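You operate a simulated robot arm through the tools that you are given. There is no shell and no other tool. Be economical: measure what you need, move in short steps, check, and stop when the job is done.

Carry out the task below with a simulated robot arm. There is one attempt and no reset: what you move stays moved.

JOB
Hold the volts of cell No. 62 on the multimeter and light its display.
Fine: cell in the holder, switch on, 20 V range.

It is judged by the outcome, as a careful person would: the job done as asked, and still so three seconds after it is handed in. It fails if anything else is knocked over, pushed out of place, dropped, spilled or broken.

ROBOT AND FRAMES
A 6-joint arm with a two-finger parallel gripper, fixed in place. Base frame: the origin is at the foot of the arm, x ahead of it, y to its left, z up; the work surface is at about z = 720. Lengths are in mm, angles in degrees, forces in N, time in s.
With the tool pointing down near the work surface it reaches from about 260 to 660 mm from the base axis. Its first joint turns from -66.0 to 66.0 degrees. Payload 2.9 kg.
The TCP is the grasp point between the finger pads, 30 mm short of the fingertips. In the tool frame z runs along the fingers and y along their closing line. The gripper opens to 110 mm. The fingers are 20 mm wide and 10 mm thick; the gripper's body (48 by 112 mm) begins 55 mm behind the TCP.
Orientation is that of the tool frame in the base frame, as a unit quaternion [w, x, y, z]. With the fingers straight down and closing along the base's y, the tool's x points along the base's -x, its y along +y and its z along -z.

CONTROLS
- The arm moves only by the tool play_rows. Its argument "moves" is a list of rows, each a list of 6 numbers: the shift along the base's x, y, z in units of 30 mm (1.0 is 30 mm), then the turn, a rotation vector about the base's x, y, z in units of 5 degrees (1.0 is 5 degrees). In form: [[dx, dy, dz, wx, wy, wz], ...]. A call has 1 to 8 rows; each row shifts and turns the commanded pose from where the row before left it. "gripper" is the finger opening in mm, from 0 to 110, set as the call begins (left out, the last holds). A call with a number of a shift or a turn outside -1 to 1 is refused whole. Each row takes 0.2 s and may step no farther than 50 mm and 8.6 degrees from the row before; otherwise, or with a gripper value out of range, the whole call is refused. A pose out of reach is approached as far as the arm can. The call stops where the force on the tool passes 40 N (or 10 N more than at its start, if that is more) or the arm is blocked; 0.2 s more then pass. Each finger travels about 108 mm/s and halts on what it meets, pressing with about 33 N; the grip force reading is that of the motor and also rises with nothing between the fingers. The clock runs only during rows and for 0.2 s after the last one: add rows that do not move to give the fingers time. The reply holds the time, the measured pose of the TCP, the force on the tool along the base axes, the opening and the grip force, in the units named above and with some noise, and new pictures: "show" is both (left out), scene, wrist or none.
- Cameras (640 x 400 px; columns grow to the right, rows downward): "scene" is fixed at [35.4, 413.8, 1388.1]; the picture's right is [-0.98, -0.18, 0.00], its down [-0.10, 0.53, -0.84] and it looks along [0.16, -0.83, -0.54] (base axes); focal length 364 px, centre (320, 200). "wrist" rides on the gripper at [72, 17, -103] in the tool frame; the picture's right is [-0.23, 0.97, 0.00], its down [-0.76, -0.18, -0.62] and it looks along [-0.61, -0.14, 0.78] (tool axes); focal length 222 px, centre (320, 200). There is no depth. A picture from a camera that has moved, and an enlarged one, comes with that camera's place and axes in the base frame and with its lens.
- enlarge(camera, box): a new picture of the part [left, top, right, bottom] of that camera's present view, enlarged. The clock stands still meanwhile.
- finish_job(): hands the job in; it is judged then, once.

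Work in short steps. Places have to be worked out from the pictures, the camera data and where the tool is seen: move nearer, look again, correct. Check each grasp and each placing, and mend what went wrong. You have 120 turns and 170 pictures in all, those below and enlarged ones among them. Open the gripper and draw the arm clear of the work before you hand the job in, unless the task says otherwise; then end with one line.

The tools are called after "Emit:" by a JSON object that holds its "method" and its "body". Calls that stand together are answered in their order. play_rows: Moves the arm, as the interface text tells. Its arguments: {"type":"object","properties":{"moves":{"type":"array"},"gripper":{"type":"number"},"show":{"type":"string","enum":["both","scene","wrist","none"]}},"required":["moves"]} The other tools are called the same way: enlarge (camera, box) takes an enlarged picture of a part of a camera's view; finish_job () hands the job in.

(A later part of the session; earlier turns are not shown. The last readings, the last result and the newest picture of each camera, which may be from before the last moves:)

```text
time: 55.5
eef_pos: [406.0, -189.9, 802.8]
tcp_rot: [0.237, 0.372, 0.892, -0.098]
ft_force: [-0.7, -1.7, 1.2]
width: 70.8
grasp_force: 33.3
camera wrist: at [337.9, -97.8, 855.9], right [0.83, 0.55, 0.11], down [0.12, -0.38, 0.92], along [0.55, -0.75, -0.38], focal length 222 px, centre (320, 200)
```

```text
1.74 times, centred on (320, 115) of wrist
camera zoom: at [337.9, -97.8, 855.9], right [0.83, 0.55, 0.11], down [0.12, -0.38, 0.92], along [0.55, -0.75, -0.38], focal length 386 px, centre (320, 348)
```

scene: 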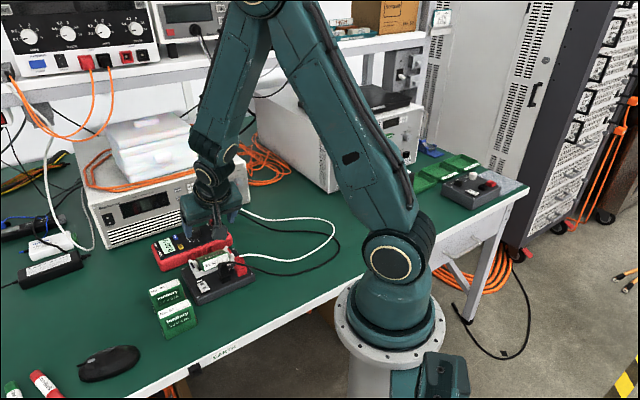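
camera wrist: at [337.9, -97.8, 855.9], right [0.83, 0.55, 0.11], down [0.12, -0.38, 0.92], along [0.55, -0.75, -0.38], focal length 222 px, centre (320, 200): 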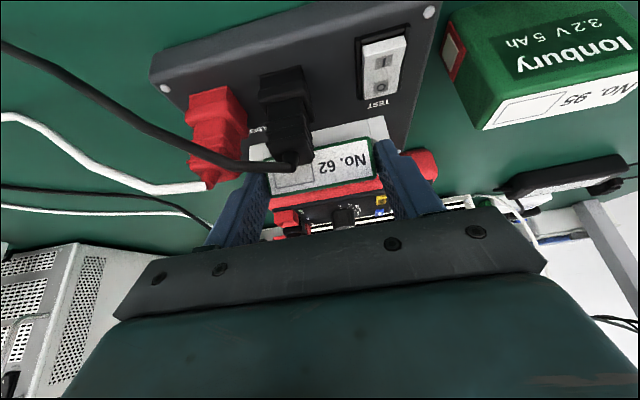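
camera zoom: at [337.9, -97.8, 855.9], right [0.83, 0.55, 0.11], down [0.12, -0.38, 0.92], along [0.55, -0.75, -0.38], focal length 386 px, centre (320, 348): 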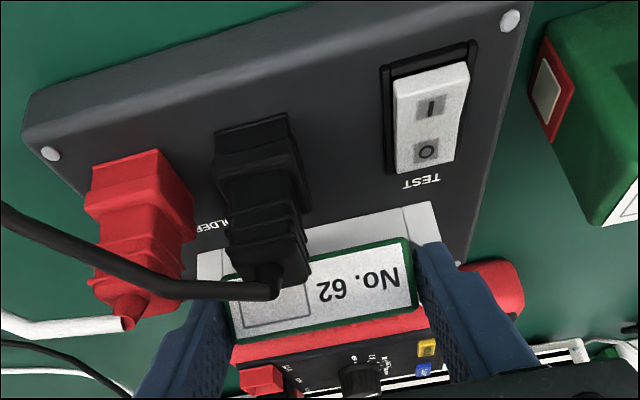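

The cell is pinched (70.8 mm). I lift it up and slightly away from the plugs.

Emit:
{"method": "play_rows", "body": {"moves": [[0.1, -0.1, 0.4, 0, 0, 0], [0.1, -0.1, 0.6, 0, 0, 0], [0.1, -0.1, 0.8, 0, 0, 0], [0, 0, 0.8, 0, 0, 0], [0, 0, 0, 0, 0, 0]]}}

Emit:
{"method": "enlarge", "body": {"camera": "scene", "box": [150, 190, 260, 290]}}

```text
time: 56.8
eef_pos: [413.9, -199.5, 881.7]
tcp_rot: [0.236, 0.372, 0.892, -0.098]
ft_force: [0.6, 0.6, -2.1]
width: 70.7
grasp_force: 33.2
camera wrist: at [346.8, -107.2, 935.5], right [0.83, 0.55, 0.11], down [0.12, -0.38, 0.92], along [0.54, -0.75, -0.38], focal length 222 px, centre (320, 200)
```

scene: 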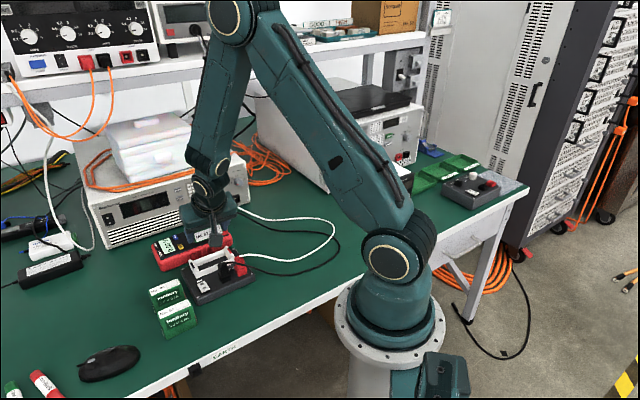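
wrist: 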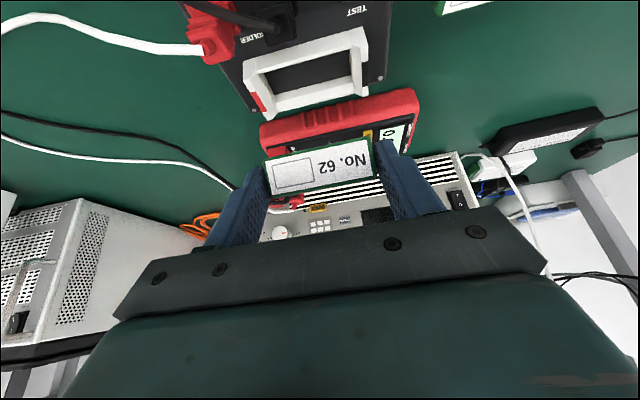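

```text
4.00 times, centred on (205, 240) of scene
camera zoom: at [35.5, 413.8, 1388.2], right [-0.98, -0.18, 0.0], down [-0.1, 0.53, -0.84], along [0.16, -0.83, -0.54], focal length 1456 px, centre (780, 40)
```

zoom: 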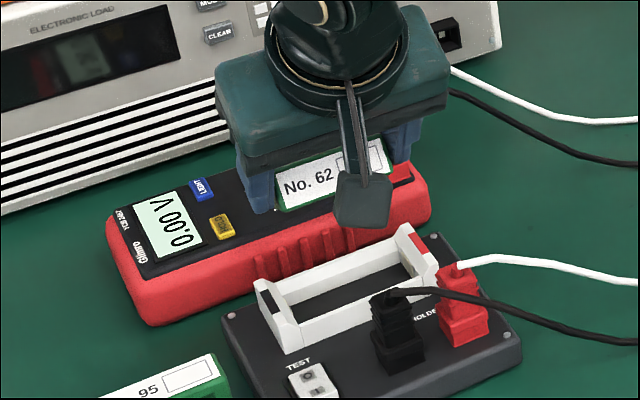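

The cell is free and the holder hasn't moved. I rotate the hand about the bay axis to bring the cell upright, in two halves.

Emit:
{"method": "play_rows", "body": {"moves": [[0, 0, 0.2, 0.686, 0.686, 0], [0, 0, 0.2, 0.686, 0.686, 0], [0, 0, 0.2, 0.686, 0.686, 0], [0, 0, 0, 0.686, 0.686, 0], [0, 0, 0, 0.686, 0.686, 0], [0, 0, 0, 0.686, 0.686, 0], [0, 0, 0, 0.686, 0.686, 0]], "show": "none"}}

Emit:
{"method": "play_rows", "body": {"moves": [[0, 0, 0, 0.686, 0.686, 0], [0, 0, 0, 0.686, 0.686, 0], [0, 0, 0, 0.686, 0.686, 0], [0, 0, 0, 0.686, 0.686, 0], [0, 0, 0, 0.686, 0.686, 0], [0, 0, 0, 0.686, 0.686, 0], [0, 0, 0, 0, 0, 0]]}}

Emit:
{"method": "enlarge", "body": {"camera": "scene", "box": [150, 190, 260, 290]}}

Emit:
{"method": "enlarge", "body": {"camera": "wrist", "box": [180, 40, 460, 240]}}

```text
time: 58.4
eef_pos: [414.8, -199.2, 898.7]
tcp_rot: [-0.034, 0.384, 0.923, 0.014]
ft_force: [0.3, -0.5, -2.5]
width: 70.5
grasp_force: 33.2
```

```text
time: 60.0
eef_pos: [414.4, -198.9, 898.8]
tcp_rot: [-0.266, 0.368, 0.884, 0.109]
ft_force: [0.9, -0.5, -1.7]
width: 70.6
grasp_force: 33.1
camera wrist: at [425.4, -185.3, 1025.1], right [0.82, 0.55, -0.13], down [0.56, -0.82, 0.1], along [-0.05, -0.16, -0.99], focal length 222 px, centre (320, 200)
```

scene: 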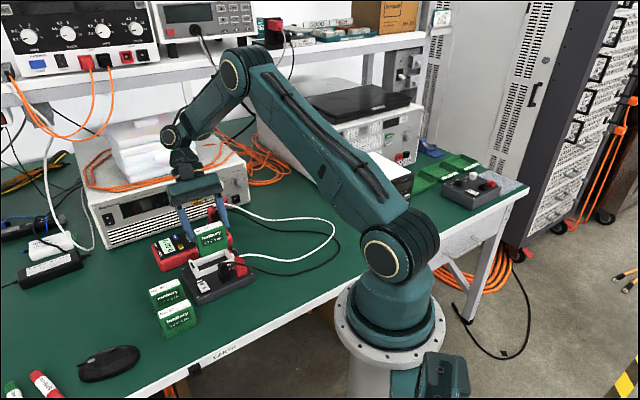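
wrist: 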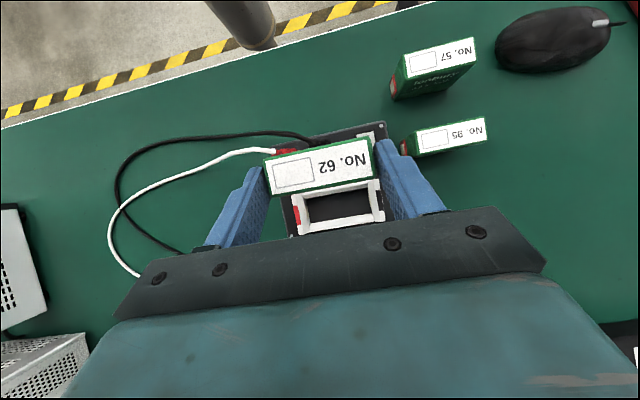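

```text
4.00 times, centred on (205, 240) of scene
camera zoom: at [35.5, 413.8, 1388.2], right [-0.98, -0.18, 0.0], down [-0.1, 0.53, -0.84], along [0.15, -0.83, -0.54], focal length 1456 px, centre (780, 40)
```

zoom: 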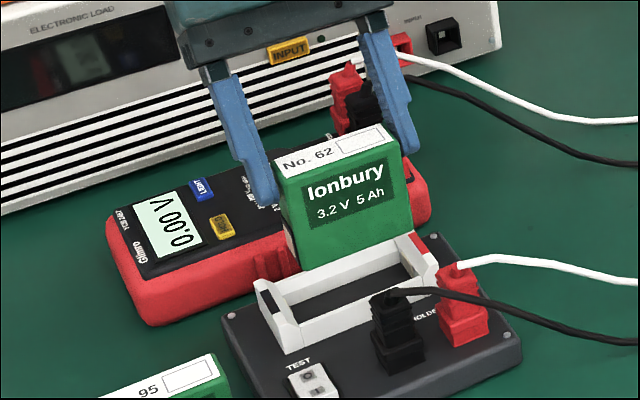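

```text
2.00 times, centred on (320, 140) of wrist
camera zoom: at [425.4, -185.3, 1025.1], right [0.82, 0.55, -0.13], down [0.56, -0.82, 0.1], along [-0.05, -0.16, -0.99], focal length 444 px, centre (320, 320)
```

zoom: 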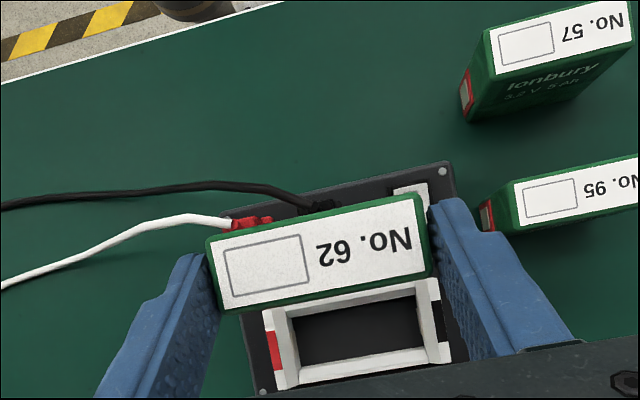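

The cell is nearly upright (about 4–5° of lean left). I finish the turn and move it over the bay, about 40 mm above its seat.

Emit:
{"method": "play_rows", "body": {"moves": [[0.24, -0.25, 0, 0.6, 0.6, -0.2], [0.24, -0.25, 0, 0, 0, 0], [0.24, -0.25, 0, 0, 0, 0], [0.24, -0.25, 0, 0, 0, 0], [0, 0, -0.8, 0, 0, 0], [0, 0, -0.8, 0, 0, 0], [0, 0, 0, 0, 0, 0]]}}

Emit:
{"method": "enlarge", "body": {"camera": "scene", "box": [170, 200, 260, 290]}}

Emit:
{"method": "enlarge", "body": {"camera": "wrist", "box": [220, 80, 420, 230]}}

```text
time: 61.5
eef_pos: [396.7, -224.7, 843.1]
tcp_rot: [-0.296, 0.372, 0.871, 0.125]
ft_force: [0.1, 0.8, -2.6]
width: 71.0
grasp_force: 33.1
out of reach, approached as far as the arm can: row 1, 2, 3, 4
camera wrist: at [414.4, -217.5, 969.4], right [0.83, 0.54, -0.14], down [0.55, -0.83, 0.03], along [-0.1, -0.1, -0.99], focal length 222 px, centre (320, 200)
```

scene: 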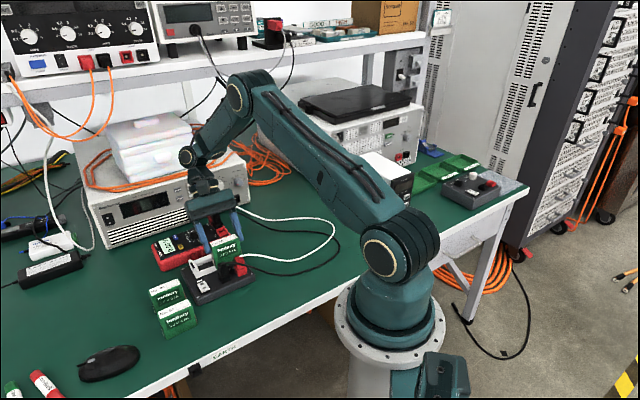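
wrist: 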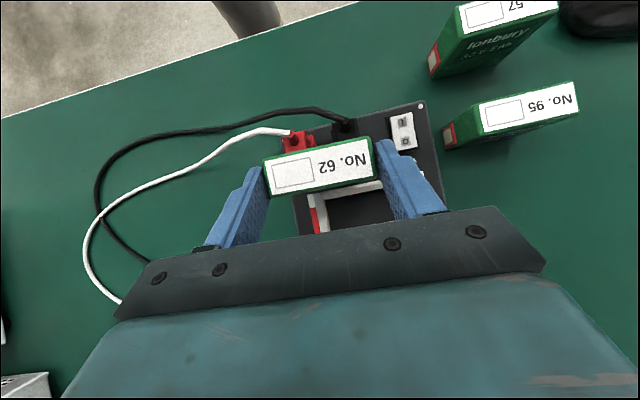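

```text
4.44 times, centred on (215, 245) of scene
camera zoom: at [35.5, 413.8, 1388.2], right [-0.98, -0.18, 0.0], down [-0.1, 0.53, -0.84], along [0.16, -0.83, -0.54], focal length 1618 px, centre (787, 0)
```

zoom: 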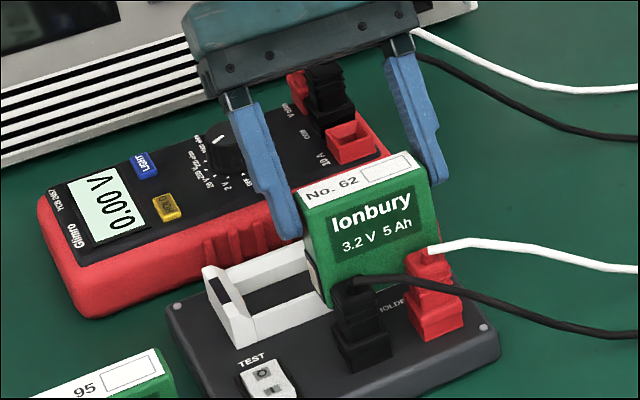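

```text
2.67 times, centred on (320, 155) of wrist
camera zoom: at [414.4, -217.5, 969.4], right [0.83, 0.54, -0.14], down [0.55, -0.83, 0.03], along [-0.1, -0.1, -0.99], focal length 592 px, centre (320, 320)
```

zoom: 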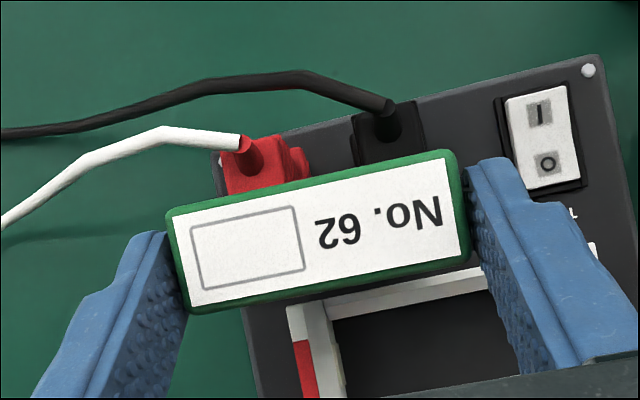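

The arm was limited on those rows and ended off-target, near the red plug but without contact. I lift first, and then test the sideways move in a small step.

Emit:
{"method": "play_rows", "body": {"moves": [[0.1, -0.1, 0.8, 0, 0, 0], [0, 0, 0, 0, 0, 0]], "show": "none"}}

Emit:
{"method": "play_rows", "body": {"moves": [[0.5, 0, 0, 0, 0, 0], [0, 0, 0, 0, 0, 0]], "show": "none"}}

```text
time: 62.1
eef_pos: [399.8, -226.8, 868.2]
tcp_rot: [-0.297, 0.372, 0.87, 0.125]
ft_force: [-0.9, -1.4, -2.8]
width: 70.7
grasp_force: 33.3
```

```text
time: 62.8
eef_pos: [406.3, -227.4, 867.4]
tcp_rot: [-0.296, 0.372, 0.871, 0.125]
ft_force: [0.7, 0.4, -2.8]
width: 70.8
grasp_force: 32.8
out of reach, approached as far as the arm can: row 1
```

The far tilt isn't reachable there. I'll instead stand the cell upright on free table nearer the base, around (345,-95), and re-grasp it vertically. I raise it and carry it there.

Emit:
{"method": "play_rows", "body": {"moves": [[-0.35, 0.2, 0.8, 0, 0, 0], [-0.35, 0.6, 0.5, 0, 0, 0], [-0.35, 0.8, 0, 0, 0, 0], [-0.35, 0.8, 0, 0, 0, 0], [-0.35, 0.85, 0, 0, 0, 0], [0, 0.85, 0, 0, 0, 0], [0, 0, 0, 0, 0, 0]]}}

Emit:
{"method": "enlarge", "body": {"camera": "wrist", "box": [220, 60, 420, 210]}}

Emit:
{"method": "enlarge", "body": {"camera": "scene", "box": [150, 190, 310, 350]}}

```text
time: 64.3
eef_pos: [352.6, -102.9, 907.6]
tcp_rot: [-0.298, 0.372, 0.87, 0.126]
ft_force: [0.3, -0.1, -2.7]
width: 70.2
grasp_force: 32.8
camera wrist: at [370.0, -96.0, 1033.4], right [0.83, 0.54, -0.14], down [0.55, -0.83, 0.03], along [-0.1, -0.1, -0.99], focal length 222 px, centre (320, 200)
```

scene: 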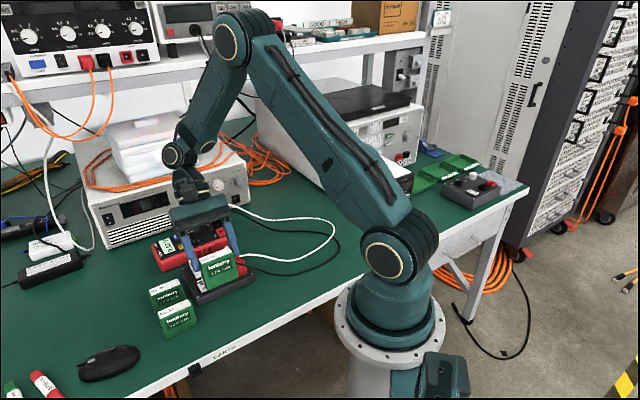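
wrist: 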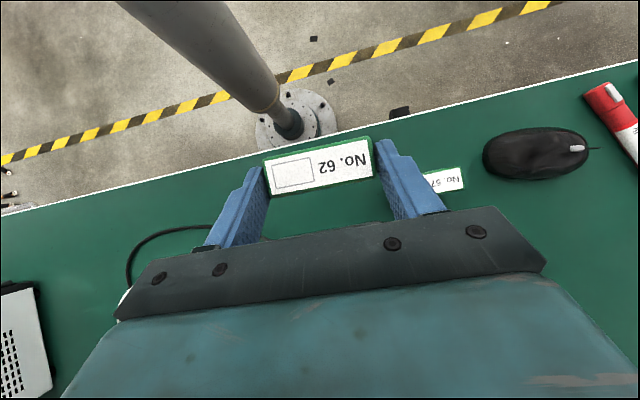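

```text
2.67 times, centred on (320, 135) of wrist
camera zoom: at [370.0, -96.0, 1033.4], right [0.83, 0.54, -0.14], down [0.55, -0.83, 0.03], along [-0.1, -0.1, -0.99], focal length 592 px, centre (320, 373)
```

zoom: 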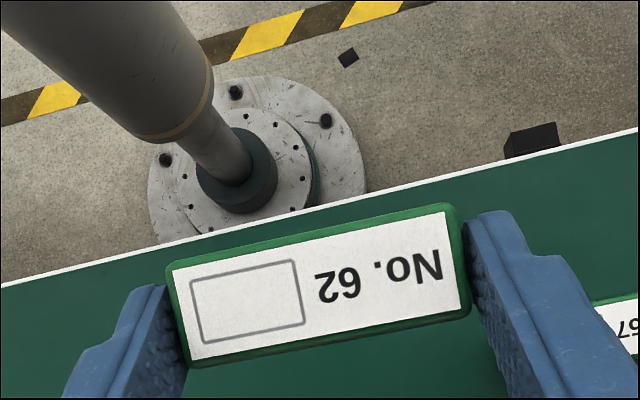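

```text
2.50 times, centred on (230, 270) of scene
camera zoom: at [35.4, 413.8, 1388.2], right [-0.98, -0.18, 0.0], down [-0.1, 0.53, -0.84], along [0.16, -0.83, -0.54], focal length 910 px, centre (545, 25)
```

zoom: 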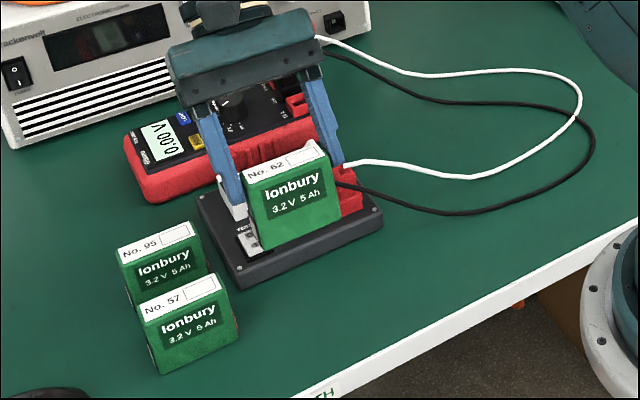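

The spot is clear: about 70 mm from the table edge and well away from the holder. I lower towards the table.

Emit:
{"method": "play_rows", "body": {"moves": [[0, 0, -0.9, 0, 0, 0], [0, 0, -0.9, 0, 0, 0], [0, 0, -0.9, 0, 0, 0], [0, 0, -0.6, 0, 0, 0], [0, 0, 0, 0, 0, 0]], "show": "none"}}

Emit:
{"method": "enlarge", "body": {"camera": "scene", "box": [160, 230, 280, 350]}}

```text
time: 65.5
eef_pos: [353.6, -103.7, 809.8]
tcp_rot: [-0.296, 0.372, 0.871, 0.125]
ft_force: [0.2, -0.1, -2.1]
width: 70.7
grasp_force: 32.8
```

```text
3.33 times, centred on (220, 290) of scene
camera zoom: at [35.5, 413.8, 1388.2], right [-0.98, -0.18, 0.0], down [-0.1, 0.53, -0.84], along [0.16, -0.83, -0.54], focal length 1214 px, centre (653, -100)
```

zoom: 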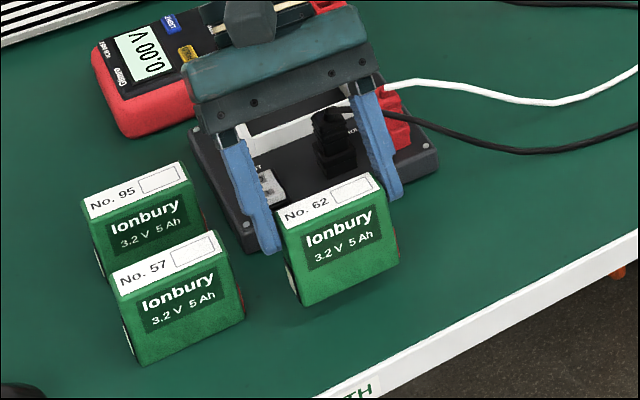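

Looks upright and clear. I lower in small steps until contact.

Emit:
{"method": "play_rows", "body": {"moves": [[0, 0, -0.25, 0, 0, 0], [0, 0, -0.1, 0, 0, 0], [0, 0, -0.1, 0, 0, 0], [0, 0, -0.05, 0, 0, 0], [0, 0, -0.05, 0, 0, 0], [0, 0, 0, 0, 0, 0]], "show": "none"}}

```text
time: 67.0
eef_pos: [351.5, -104.3, 791.9]
tcp_rot: [-0.296, 0.372, 0.871, 0.126]
ft_force: [-0.2, -1.0, -2.8]
width: 71.1
grasp_force: 33.4
```

Emit:
{"method": "play_rows", "body": {"moves": [[0, 0, -0.07, 0, 0, 0], [0, 0, -0.07, 0, 0, 0], [0, 0, -0.07, 0, 0, 0], [0, 0, -0.07, 0, 0, 0], [0, 0, 0, 0, 0, 0]], "show": "none"}}

Emit:
{"method": "enlarge", "body": {"camera": "scene", "box": [160, 230, 280, 350]}}

```text
time: 67.6
eef_pos: [352.2, -105.2, 792.2]
tcp_rot: [-0.297, 0.371, 0.871, 0.125]
ft_force: [-0.9, -0.9, 4.6]
width: 70.8
grasp_force: 32.5
stopped in row 3: the force on the tool passed its limit (the readings are from after the stop); the commanded pose is now the measured one
```

```text
3.33 times, centred on (220, 290) of scene
camera zoom: at [35.3, 413.8, 1388.2], right [-0.98, -0.18, 0.0], down [-0.1, 0.53, -0.84], along [0.16, -0.83, -0.54], focal length 1214 px, centre (653, -100)
```

zoom: 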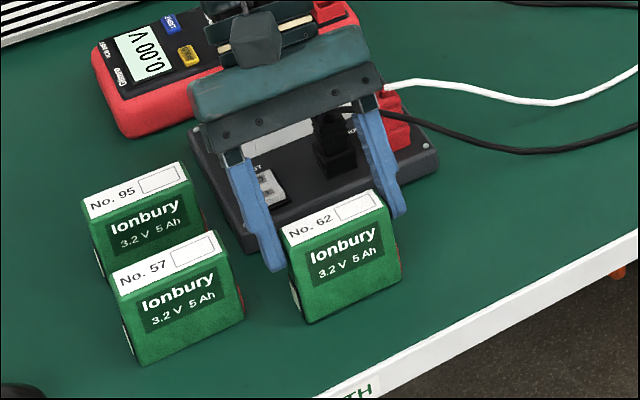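

The cell touches the table as expected. I open gently and back out along the tool axis.

Emit:
{"method": "play_rows", "body": {"moves": [[0, 0, 0, 0, 0, 0], [0, 0, 0, 0, 0, 0]], "gripper": 86, "show": "none"}}

Emit:
{"method": "play_rows", "body": {"moves": [[0.2, -0.2, 0.4, 0, 0, 0], [0.2, -0.2, 0.6, 0, 0, 0], [0, 0, 0.9, 0, 0, 0], [0, 0, 0.9, 0, 0, 0], [0, 0, 0, 0, 0, 0]]}}

Emit:
{"method": "enlarge", "body": {"camera": "scene", "box": [160, 230, 280, 350]}}

```text
time: 68.2
eef_pos: [352.6, -105.0, 791.4]
tcp_rot: [-0.297, 0.37, 0.871, 0.125]
ft_force: [-0.6, -0.2, -0.2]
width: 85.8
grasp_force: 0.0
```

```text
time: 69.4
eef_pos: [365.7, -116.6, 876.4]
tcp_rot: [-0.297, 0.371, 0.871, 0.125]
ft_force: [0.1, 0.3, -0.2]
width: 85.8
grasp_force: 0.1
camera wrist: at [383.7, -109.8, 1002.8], right [0.83, 0.55, -0.14], down [0.56, -0.83, 0.03], along [-0.1, -0.1, -0.99], focal length 222 px, centre (320, 200)
```

scene: 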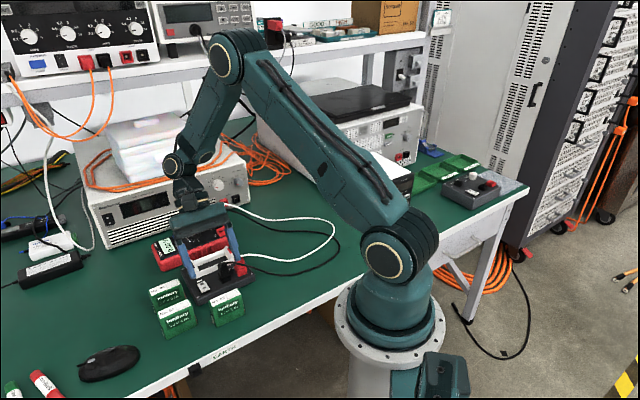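
wrist: 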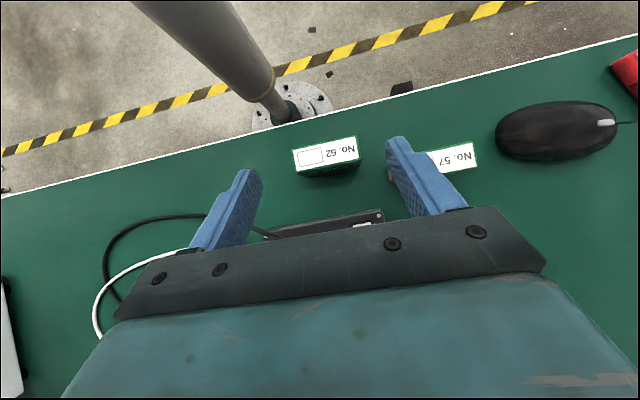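

```text
3.33 times, centred on (220, 290) of scene
camera zoom: at [35.4, 413.8, 1388.1], right [-0.98, -0.18, 0.0], down [-0.1, 0.53, -0.84], along [0.16, -0.83, -0.54], focal length 1214 px, centre (653, -100)
```

zoom: 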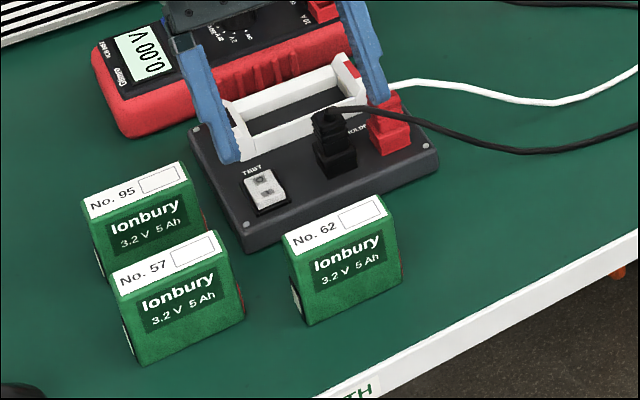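

The cell stands upright at ≈ (343,-94). I bring the tool back to vertical, then yaw +90° for the thickness grasp.

Emit:
{"method": "play_rows", "body": {"moves": [[0, 0, 0.3, -0.661, -0.661, 0], [0, 0, 0.3, -0.661, -0.661, 0], [0, 0, 0.3, -0.661, -0.661, 0], [0, 0, 0.3, -0.661, -0.661, 0], [0, 0, 0.3, -0.661, -0.661, 0], [0, 0, 0, -0.661, -0.661, 0], [0, 0, 0, -0.661, -0.661, 0], [0, 0, 0, -0.661, -0.661, 0]], "show": "none"}}

Emit:
{"method": "play_rows", "body": {"moves": [[0, 0, 0, 0, 0, 1], [0, 0, 0, 0, 0, 1], [0, 0, 0, 0, 0, 1], [0, 0, 0, 0, 0, 1], [0, 0, 0, 0, 0, 1], [0, 0, 0, 0, 0, 1], [0, 0, 0, 0, 0, 1], [0, 0, 0, 0, 0, 1]], "gripper": 44, "show": "none"}}

Emit:
{"method": "play_rows", "body": {"moves": [[-0.1, 0.1, 0, 0, 0, 1], [-0.1, 0.1, 0, 0, 0, 1], [-0.1, 0.1, 0, 0, 0, 1], [-0.1, 0.1, 0, 0, 0, 1], [-0.1, 0.1, 0, 0, 0, 1], [-0.1, 0.1, 0, 0, 0, 1], [0, 0, 0, 0, 0, 1], [0, 0, 0, 0, 0, 1]], "show": "none"}}

Emit:
{"method": "play_rows", "body": {"moves": [[0, 0, 0, 0, 0, 1], [0, 0, 0, 0, 0, 1], [0, 0, 0, 0, 0, 0]], "show": "wrist"}}

```text
time: 71.2
eef_pos: [364.9, -118.0, 922.0]
tcp_rot: [0.001, 0.389, 0.921, 0.004]
ft_force: [0.2, 0.2, 0.6]
width: 86.1
grasp_force: 0.0
```

```text
time: 73.0
eef_pos: [364.3, -116.2, 920.7]
tcp_rot: [-0.001, 0.051, 0.999, 0.004]
ft_force: [-0.5, 0.2, -0.2]
width: 44.1
grasp_force: 0.1
```

```text
time: 74.8
eef_pos: [347.3, -99.8, 920.5]
tcp_rot: [-0.003, -0.294, 0.956, 0.004]
ft_force: [0.6, 0.0, -0.5]
width: 43.9
grasp_force: 0.1
```

```text
time: 75.6
eef_pos: [347.3, -99.6, 921.0]
tcp_rot: [-0.004, -0.377, 0.926, 0.004]
ft_force: [-0.3, -0.9, 0.2]
width: 44.1
grasp_force: 0.0
camera wrist: at [285.9, -138.9, 1024.4], right [-0.52, 0.86, 0.01], down [0.68, 0.4, 0.62], along [0.53, 0.33, -0.79], focal length 222 px, centre (320, 200)
```

wrist: 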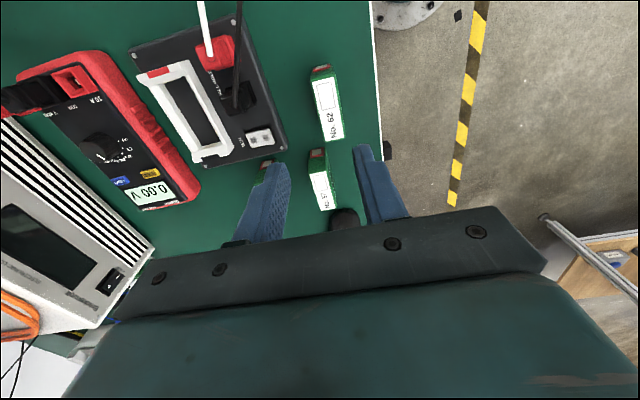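

Emit:
{"method": "enlarge", "body": {"camera": "wrist", "box": [260, 50, 400, 160]}}

Emit:
{"method": "enlarge", "body": {"camera": "scene", "box": [200, 270, 260, 330]}}

```text
3.64 times, centred on (330, 105) of wrist
camera zoom: at [285.9, -138.9, 1024.4], right [-0.52, 0.86, 0.01], down [0.68, 0.4, 0.62], along [0.53, 0.33, -0.79], focal length 808 px, centre (284, 546)
```

zoom: 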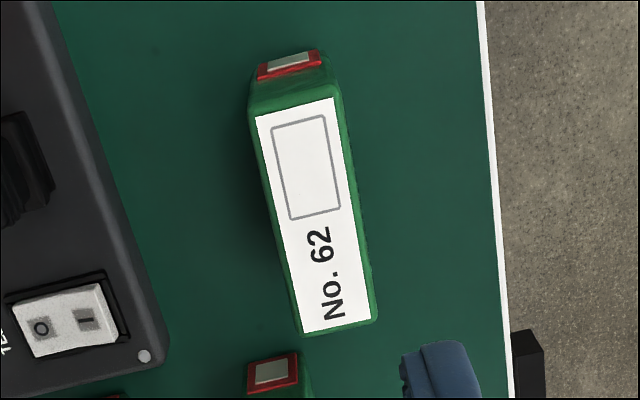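

```text
6.67 times, centred on (230, 300) of scene
camera zoom: at [35.4, 413.8, 1388.1], right [-0.98, -0.18, 0.0], down [-0.1, 0.53, -0.84], along [0.16, -0.83, -0.54], focal length 2427 px, centre (920, -467)
```

zoom: 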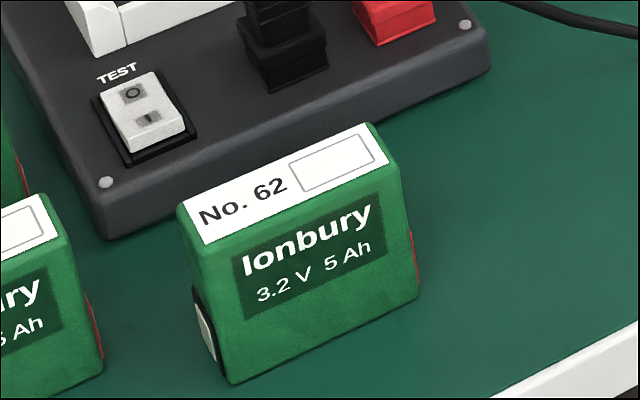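

Cell 62 is at (341,-90.7), heading 44°. I align and descend in stages.

Emit:
{"method": "play_rows", "body": {"moves": [[-0.21, 0.3, 0, 0, 0, 0], [0, 0, -0.9, 0, 0, 0], [0, 0, -0.9, 0, 0, 0], [0, 0, -0.9, 0, 0, 0], [0, 0, -0.4, 0, 0, 0], [0, 0, 0, 0, 0, 0]], "show": "wrist"}}

```text
time: 77.0
eef_pos: [341.7, -89.8, 827.1]
tcp_rot: [-0.002, -0.375, 0.927, 0.004]
ft_force: [0.8, 0.6, -0.5]
width: 43.7
grasp_force: 0.1
camera wrist: at [279.9, -129.9, 930.9], right [-0.51, 0.86, 0.01], down [0.68, 0.4, 0.62], along [0.53, 0.32, -0.78], focal length 222 px, centre (320, 200)
```

wrist: 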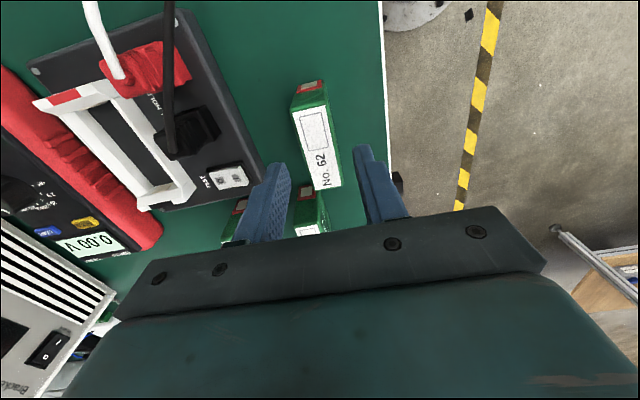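

The cell is centred between the fingers. I descend to z≈781 and close.

Emit:
{"method": "play_rows", "body": {"moves": [[0, 0, -0.8, 0, 0, 0], [0, 0, -0.73, 0, 0, 0], [0, 0, 0, 0, 0, 0]], "show": "none"}}

Emit:
{"method": "play_rows", "body": {"moves": [[0, 0, 0, 0, 0, 0], [0, 0, 0, 0, 0, 0], [0, 0, 0, 0, 0, 0]], "gripper": 10, "show": "none"}}

Emit:
{"method": "play_rows", "body": {"moves": [[0, 0, 0.9, 0, 0, 0], [0, 0, 0.9, 0, 0, 0], [0, 0, 0.9, 0, 0, 0], [0.75, -0.9, 0.3, 0, 0, 0], [0.75, -0.9, 0, 0, 0, 0], [0.75, -0.9, 0, 0, 0, 0], [0.75, -0.9, 0, 0, 0, 0], [0, 0, 0, 0, 0, 0]], "show": "wrist"}}

Emit:
{"method": "enlarge", "body": {"camera": "wrist", "box": [200, 50, 460, 250]}}

```text
time: 77.8
eef_pos: [340.6, -90.5, 781.2]
tcp_rot: [-0.002, -0.375, 0.927, 0.004]
ft_force: [-0.1, 0.1, -0.2]
width: 44.1
grasp_force: 0.0
```

```text
time: 78.6
eef_pos: [340.6, -89.8, 781.2]
tcp_rot: [-0.003, -0.375, 0.927, 0.004]
ft_force: [0.3, 0.2, -0.4]
width: 25.5
grasp_force: 32.6
```

```text
time: 80.4
eef_pos: [430.8, -200.4, 869.9]
tcp_rot: [-0.004, -0.376, 0.927, 0.003]
ft_force: [0.0, -0.9, -2.0]
width: 25.6
grasp_force: 33.3
camera wrist: at [368.9, -239.5, 974.5], right [-0.51, 0.86, 0.01], down [0.68, 0.4, 0.62], along [0.53, 0.32, -0.79], focal length 222 px, centre (320, 200)
```

wrist: 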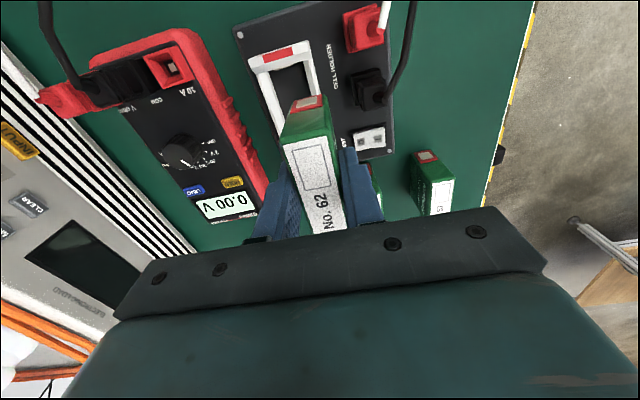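

```text
2.00 times, centred on (330, 150) of wrist
camera zoom: at [368.9, -239.5, 974.5], right [-0.51, 0.86, 0.01], down [0.68, 0.4, 0.62], along [0.53, 0.32, -0.79], focal length 444 px, centre (300, 300)
```

zoom: 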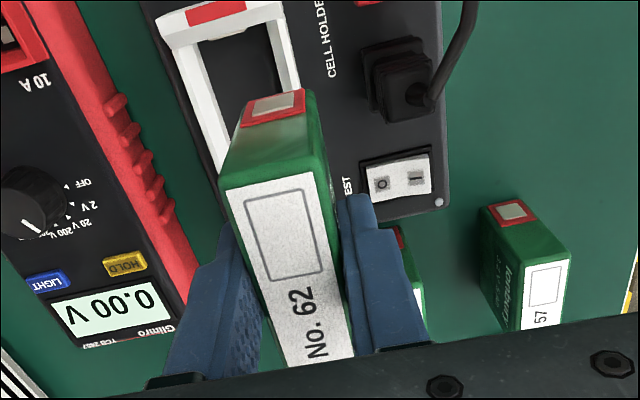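

I move over the bay at (434,-220) and lower to just between the posts.

Emit:
{"method": "play_rows", "body": {"moves": [[0.11, -0.65, 0, 0, 0, 0], [0, 0, -0.7, 0, 0, 0], [0, 0, -0.7, 0, 0, 0], [0, 0, -0.5, 0, 0, 0], [0, 0, 0, 0, 0, 0]], "show": "none"}}

Emit:
{"method": "enlarge", "body": {"camera": "wrist", "box": [220, 50, 420, 250]}}

Emit:
{"method": "enlarge", "body": {"camera": "scene", "box": [180, 210, 250, 280]}}

```text
time: 81.6
eef_pos: [433.4, -217.2, 815.2]
tcp_rot: [-0.003, -0.376, 0.927, 0.003]
ft_force: [0.0, -1.0, -2.3]
width: 25.9
grasp_force: 32.9
```

```text
2.00 times, centred on (320, 150) of wrist
camera zoom: at [372.6, -256.7, 918.3], right [-0.51, 0.86, 0.01], down [0.68, 0.4, 0.62], along [0.53, 0.32, -0.78], focal length 444 px, centre (320, 300)
```

zoom: 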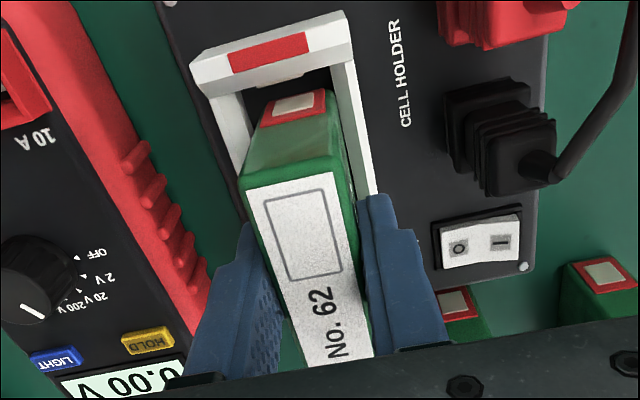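

```text
5.71 times, centred on (215, 245) of scene
camera zoom: at [35.5, 413.8, 1388.2], right [-0.98, -0.18, 0.0], down [-0.1, 0.53, -0.84], along [0.15, -0.83, -0.54], focal length 2080 px, centre (920, -57)
```

zoom: 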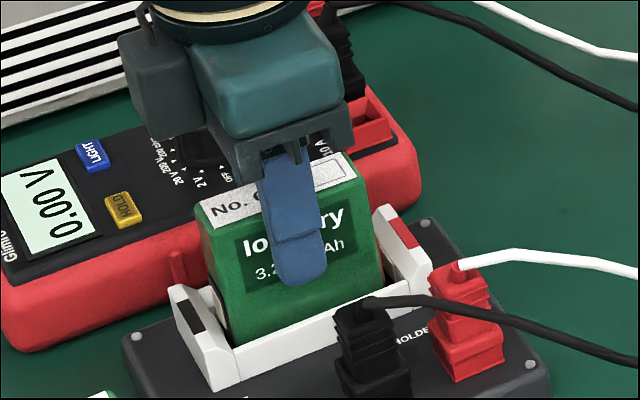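

Centred well. I lower slowly to the bay floor.

Emit:
{"method": "play_rows", "body": {"moves": [[0.01, -0.06, 0, 0, 0, 0], [0, 0, -0.25, 0, 0, 0], [0, 0, -0.12, 0, 0, 0], [0, 0, -0.1, 0, 0, 0], [0, 0, -0.06, 0, 0, 0], [0, 0, 0, 0, 0, 0]], "show": "none"}}

Emit:
{"method": "enlarge", "body": {"camera": "scene", "box": [180, 210, 250, 280]}}

```text
time: 83.0
eef_pos: [436.1, -220.6, 801.0]
tcp_rot: [-0.001, -0.375, 0.927, 0.002]
ft_force: [2.1, -2.0, 29.0]
width: 25.7
grasp_force: 33.1
```

```text
5.71 times, centred on (215, 245) of scene
camera zoom: at [35.1, 414.0, 1388.1], right [-0.98, -0.18, 0.0], down [-0.1, 0.53, -0.84], along [0.16, -0.83, -0.54], focal length 2080 px, centre (920, -57)
```

zoom: 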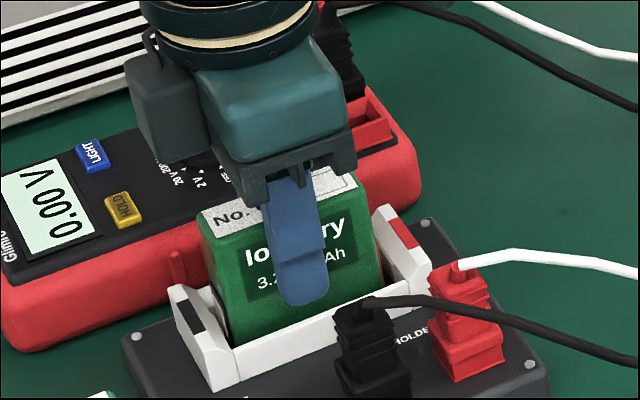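

Same seat depth as before. I release, opening only, then rise with the gripper still open.

Emit:
{"method": "play_rows", "body": {"moves": [[0, 0, 0.05, 0, 0, 0], [0, 0, 0, 0, 0, 0], [0, 0, 0, 0, 0, 0]], "gripper": 40, "show": "none"}}

Emit:
{"method": "play_rows", "body": {"moves": [[0, 0, 0.8, 0, 0, 0], [0, 0, 0.8, 0, 0, 0], [0, 0, 0.8, 0, 0, 0], [0, 0, 0.8, 0, 0, 0], [0, 0, 0, 0, 0, 0]], "show": "wrist"}}

Emit:
{"method": "enlarge", "body": {"camera": "wrist", "box": [200, 0, 440, 200]}}

Emit:
{"method": "enlarge", "body": {"camera": "scene", "box": [180, 235, 250, 305]}}

```text
time: 83.8
eef_pos: [433.6, -218.8, 800.7]
tcp_rot: [-0.004, -0.376, 0.927, 0.004]
ft_force: [-0.3, -0.3, -0.6]
width: 40.4
grasp_force: 0.1
```

```text
time: 85.0
eef_pos: [434.6, -220.1, 897.7]
tcp_rot: [-0.004, -0.375, 0.927, 0.004]
ft_force: [0.2, -0.6, 0.4]
width: 39.8
grasp_force: 0.0
camera wrist: at [372.6, -258.7, 1001.3], right [-0.51, 0.86, 0.01], down [0.68, 0.4, 0.62], along [0.53, 0.32, -0.79], focal length 222 px, centre (320, 200)
```

wrist: 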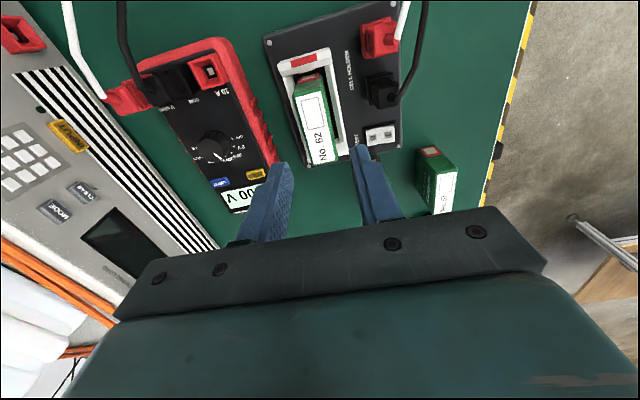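

```text
2.00 times, centred on (320, 100) of wrist
camera zoom: at [372.6, -258.7, 1001.3], right [-0.51, 0.86, 0.01], down [0.68, 0.4, 0.62], along [0.53, 0.32, -0.79], focal length 444 px, centre (320, 400)
```

zoom: 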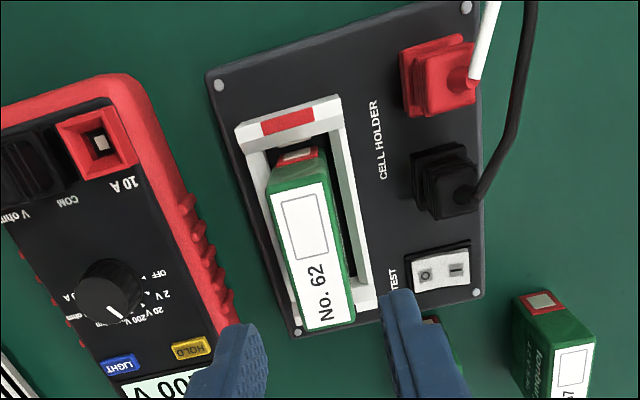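

```text
5.71 times, centred on (215, 270) of scene
camera zoom: at [35.4, 413.8, 1388.1], right [-0.98, -0.18, 0.0], down [-0.1, 0.53, -0.84], along [0.16, -0.83, -0.54], focal length 2080 px, centre (920, -200)
```

zoom: 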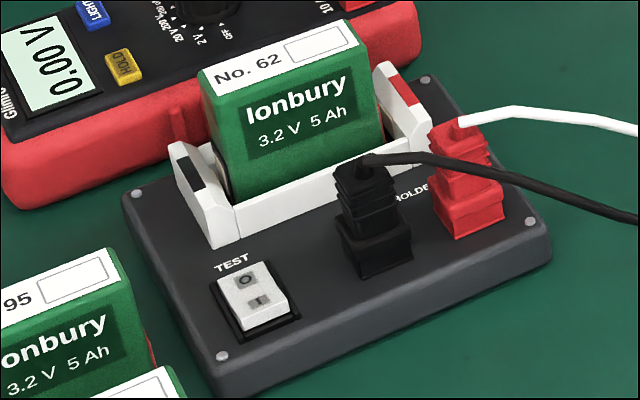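

The cell is seated upright with red to red. The raised "I" half of the TEST rocker is at ≈ (417,-138,753). I close the fingers in free air and move above its outer half.

Emit:
{"method": "play_rows", "body": {"moves": [[0, 0, 0, 0, 0, 0], [-0.17, 0.7, 0, 0, 0, 0], [-0.17, 0.7, 0, 0, 0, 0], [-0.17, 0.7, 0, 0, 0, 0], [-0.16, 0.7, 0, 0, 0, 0], [0, 0, -0.9, 0, 0, 0], [0, 0, -0.9, 0, 0, 0], [0, 0, -0.9, 0, 0, 0]], "gripper": 0, "show": "wrist"}}

Emit:
{"method": "enlarge", "body": {"camera": "scene", "box": [180, 235, 250, 305]}}

Emit:
{"method": "enlarge", "body": {"camera": "wrist", "box": [220, 80, 420, 240]}}

```text
time: 86.8
eef_pos: [413.7, -136.1, 814.1]
tcp_rot: [-0.003, -0.376, 0.927, 0.004]
ft_force: [0.3, -0.2, 0.0]
width: 0.2
grasp_force: 33.2
camera wrist: at [352.2, -175.0, 918.0], right [-0.51, 0.86, 0.01], down [0.68, 0.4, 0.62], along [0.53, 0.32, -0.78], focal length 222 px, centre (320, 200)
```

wrist: 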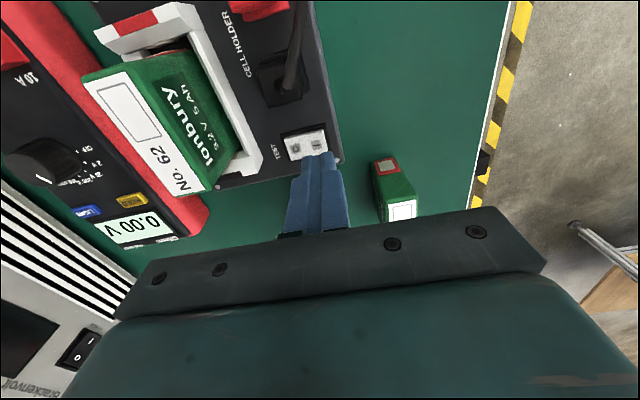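

```text
5.71 times, centred on (215, 270) of scene
camera zoom: at [35.4, 413.8, 1388.1], right [-0.98, -0.18, 0.0], down [-0.1, 0.53, -0.84], along [0.16, -0.83, -0.54], focal length 2080 px, centre (920, -200)
```

zoom: 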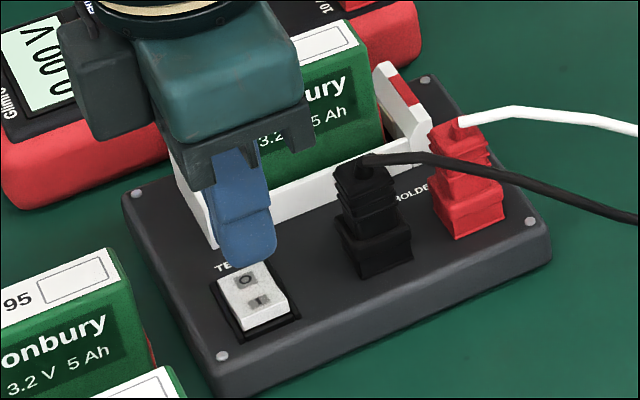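

```text
2.50 times, centred on (320, 160) of wrist
camera zoom: at [352.2, -175.0, 918.0], right [-0.51, 0.86, 0.01], down [0.68, 0.4, 0.62], along [0.53, 0.32, -0.78], focal length 555 px, centre (320, 300)
```

zoom: 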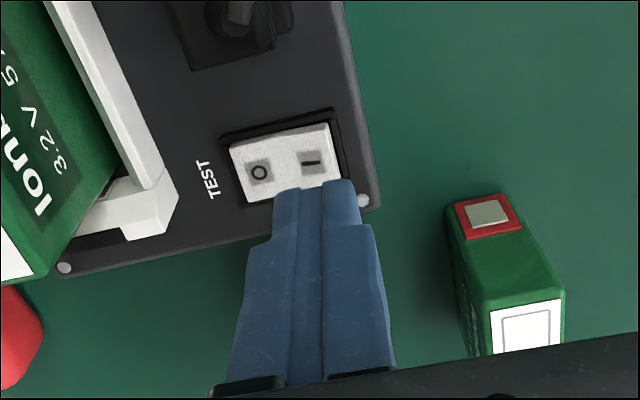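

The fingertip is over the "I" side. I descend and press in small steps.

Emit:
{"method": "play_rows", "body": {"moves": [[0, 0, -0.6, 0, 0, 0], [0, 0, -0.25, 0, 0, 0], [0, 0, -0.1, 0, 0, 0], [0, 0, -0.1, 0, 0, 0], [0, 0, -0.1, 0, 0, 0], [0, 0, 0, 0, 0, 0]], "show": "none"}}

Emit:
{"method": "enlarge", "body": {"camera": "scene", "box": [150, 215, 240, 305]}}

```text
time: 88.2
eef_pos: [412.9, -134.5, 783.0]
tcp_rot: [-0.004, -0.376, 0.927, 0.006]
ft_force: [-4.7, 1.1, 10.5]
width: 0.2
grasp_force: 33.2
stopped in row 6: the force on the tool passed its limit (the readings are from after the stop); the commanded pose is now the measured one
```

```text
4.44 times, centred on (195, 260) of scene
camera zoom: at [35.2, 413.9, 1388.1], right [-0.98, -0.18, 0.0], down [-0.1, 0.53, -0.84], along [0.16, -0.83, -0.54], focal length 1618 px, centre (876, -67)
```

zoom: 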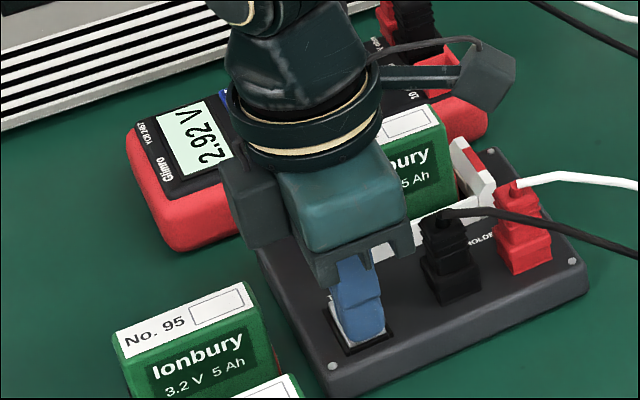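

The meter reads 2.92 V: the switch is on. I rise and check that it stays.

Emit:
{"method": "play_rows", "body": {"moves": [[0, 0, 0.8, 0, 0, 0], [0, 0, 0.9, 0, 0, 0], [0, 0, 0.9, 0, 0, 0], [0, 0, 0.9, 0, 0, 0], [0, 0, 0.5, 0, 0, 0], [0, 0, 0, 0, 0, 0]], "show": "none"}}

Emit:
{"method": "enlarge", "body": {"camera": "scene", "box": [145, 210, 255, 310]}}

```text
time: 89.6
eef_pos: [415.1, -134.9, 903.5]
tcp_rot: [-0.003, -0.375, 0.927, 0.004]
ft_force: [-0.1, -0.1, 0.3]
width: 0.0
grasp_force: 33.5
```

```text
4.00 times, centred on (200, 260) of scene
camera zoom: at [35.4, 413.8, 1388.1], right [-0.98, -0.18, 0.0], down [-0.1, 0.53, -0.84], along [0.16, -0.83, -0.54], focal length 1456 px, centre (800, -40)
```

zoom: 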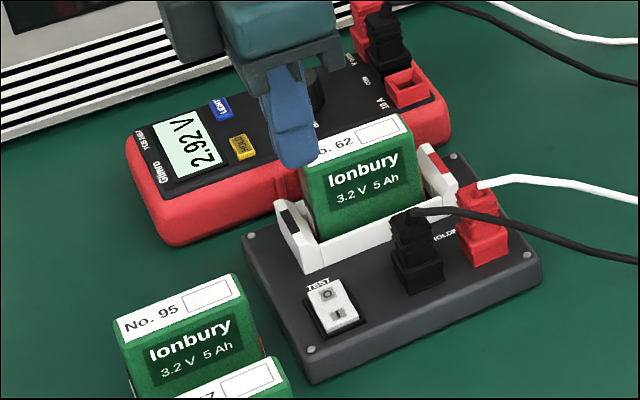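

The switch stays on with 2.92 V. Now I move above the HOLD button, estimated at (533,-247).

Emit:
{"method": "play_rows", "body": {"moves": [[0.787, -0.747, 0, 0, 0, 0], [0.787, -0.747, 0, 0, 0, 0], [0.787, -0.747, 0, 0, 0, 0], [0.787, -0.747, 0, 0, 0, 0], [0.787, -0.747, 0, 0, 0, 0], [0, 0, -0.9, 0, 0, 0], [0, 0, -0.9, 0, 0, 0], [0, 0, 0, 0, 0, 0]], "show": "wrist"}}

Emit:
{"method": "enlarge", "body": {"camera": "wrist", "box": [220, 80, 420, 240]}}

Emit:
{"method": "enlarge", "body": {"camera": "scene", "box": [145, 205, 225, 275]}}

```text
time: 91.4
eef_pos: [532.8, -248.1, 850.0]
tcp_rot: [-0.004, -0.375, 0.927, 0.004]
ft_force: [0.0, 0.3, -0.9]
width: 0.0
grasp_force: 32.8
camera wrist: at [471.3, -286.9, 953.2], right [-0.51, 0.86, 0.01], down [0.68, 0.4, 0.62], along [0.53, 0.32, -0.79], focal length 222 px, centre (320, 200)
```

wrist: 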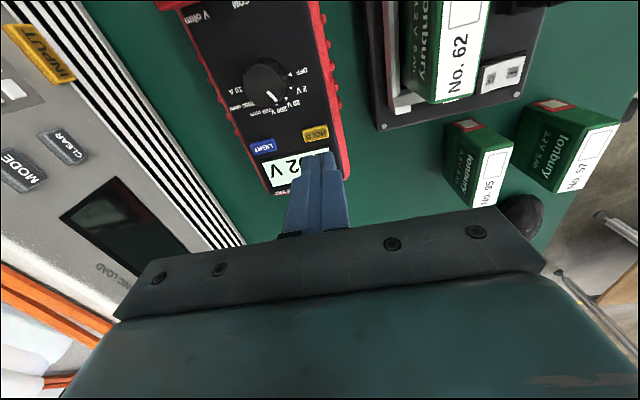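

```text
2.50 times, centred on (320, 160) of wrist
camera zoom: at [471.3, -286.9, 953.2], right [-0.51, 0.86, 0.01], down [0.68, 0.4, 0.62], along [0.53, 0.32, -0.79], focal length 555 px, centre (320, 300)
```

zoom: 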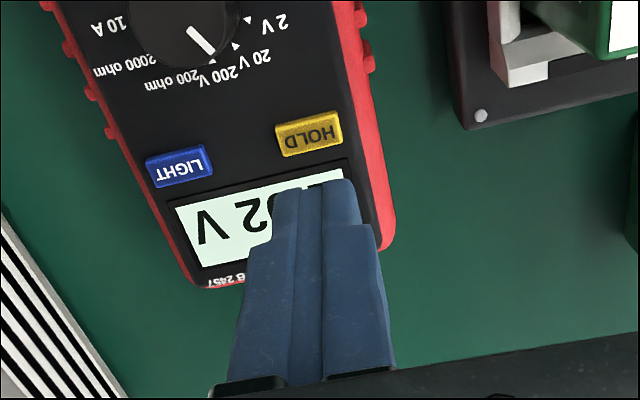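

```text
5.71 times, centred on (185, 240) of scene
camera zoom: at [35.4, 413.8, 1388.1], right [-0.98, -0.18, 0.0], down [-0.1, 0.53, -0.84], along [0.16, -0.83, -0.54], focal length 2080 px, centre (1091, -29)
```

zoom: 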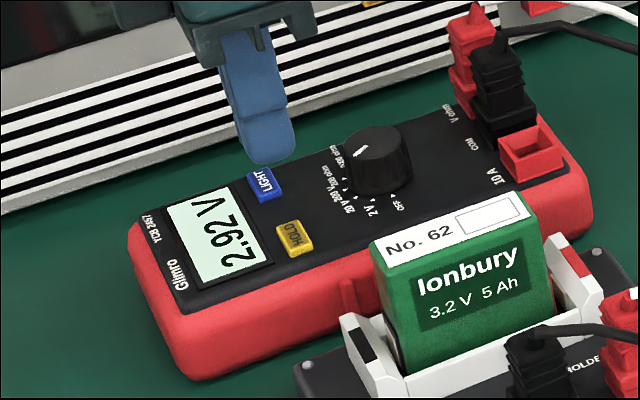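

HOLD is at ≈ (536,-251.5,767) and LIGHT at ≈ (569.5,-285,767). I press HOLD gently.

Emit:
{"method": "play_rows", "body": {"moves": [[0.11, -0.11, 0, 0, 0, 0], [0, 0, -0.8, 0, 0, 0], [0, 0, -0.7, 0, 0, 0], [0, 0, -0.1, 0, 0, 0], [0, 0, -0.07, 0, 0, 0], [0, 0, -0.07, 0, 0, 0], [0, 0, 0, 0, 0, 0]], "show": "none"}}

Emit:
{"method": "enlarge", "body": {"camera": "scene", "box": [145, 205, 225, 275]}}

```text
time: 93.0
eef_pos: [534.7, -250.5, 796.4]
tcp_rot: [-0.003, -0.376, 0.927, 0.005]
ft_force: [-1.0, -0.5, 4.8]
width: 0.3
grasp_force: 33.0
```

```text
5.71 times, centred on (185, 240) of scene
camera zoom: at [35.3, 413.8, 1388.1], right [-0.98, -0.18, 0.0], down [-0.1, 0.53, -0.84], along [0.16, -0.83, -0.54], focal length 2080 px, centre (1091, -29)
```

zoom: 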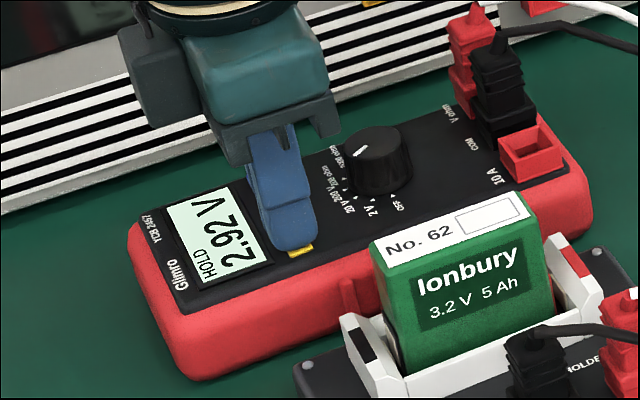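

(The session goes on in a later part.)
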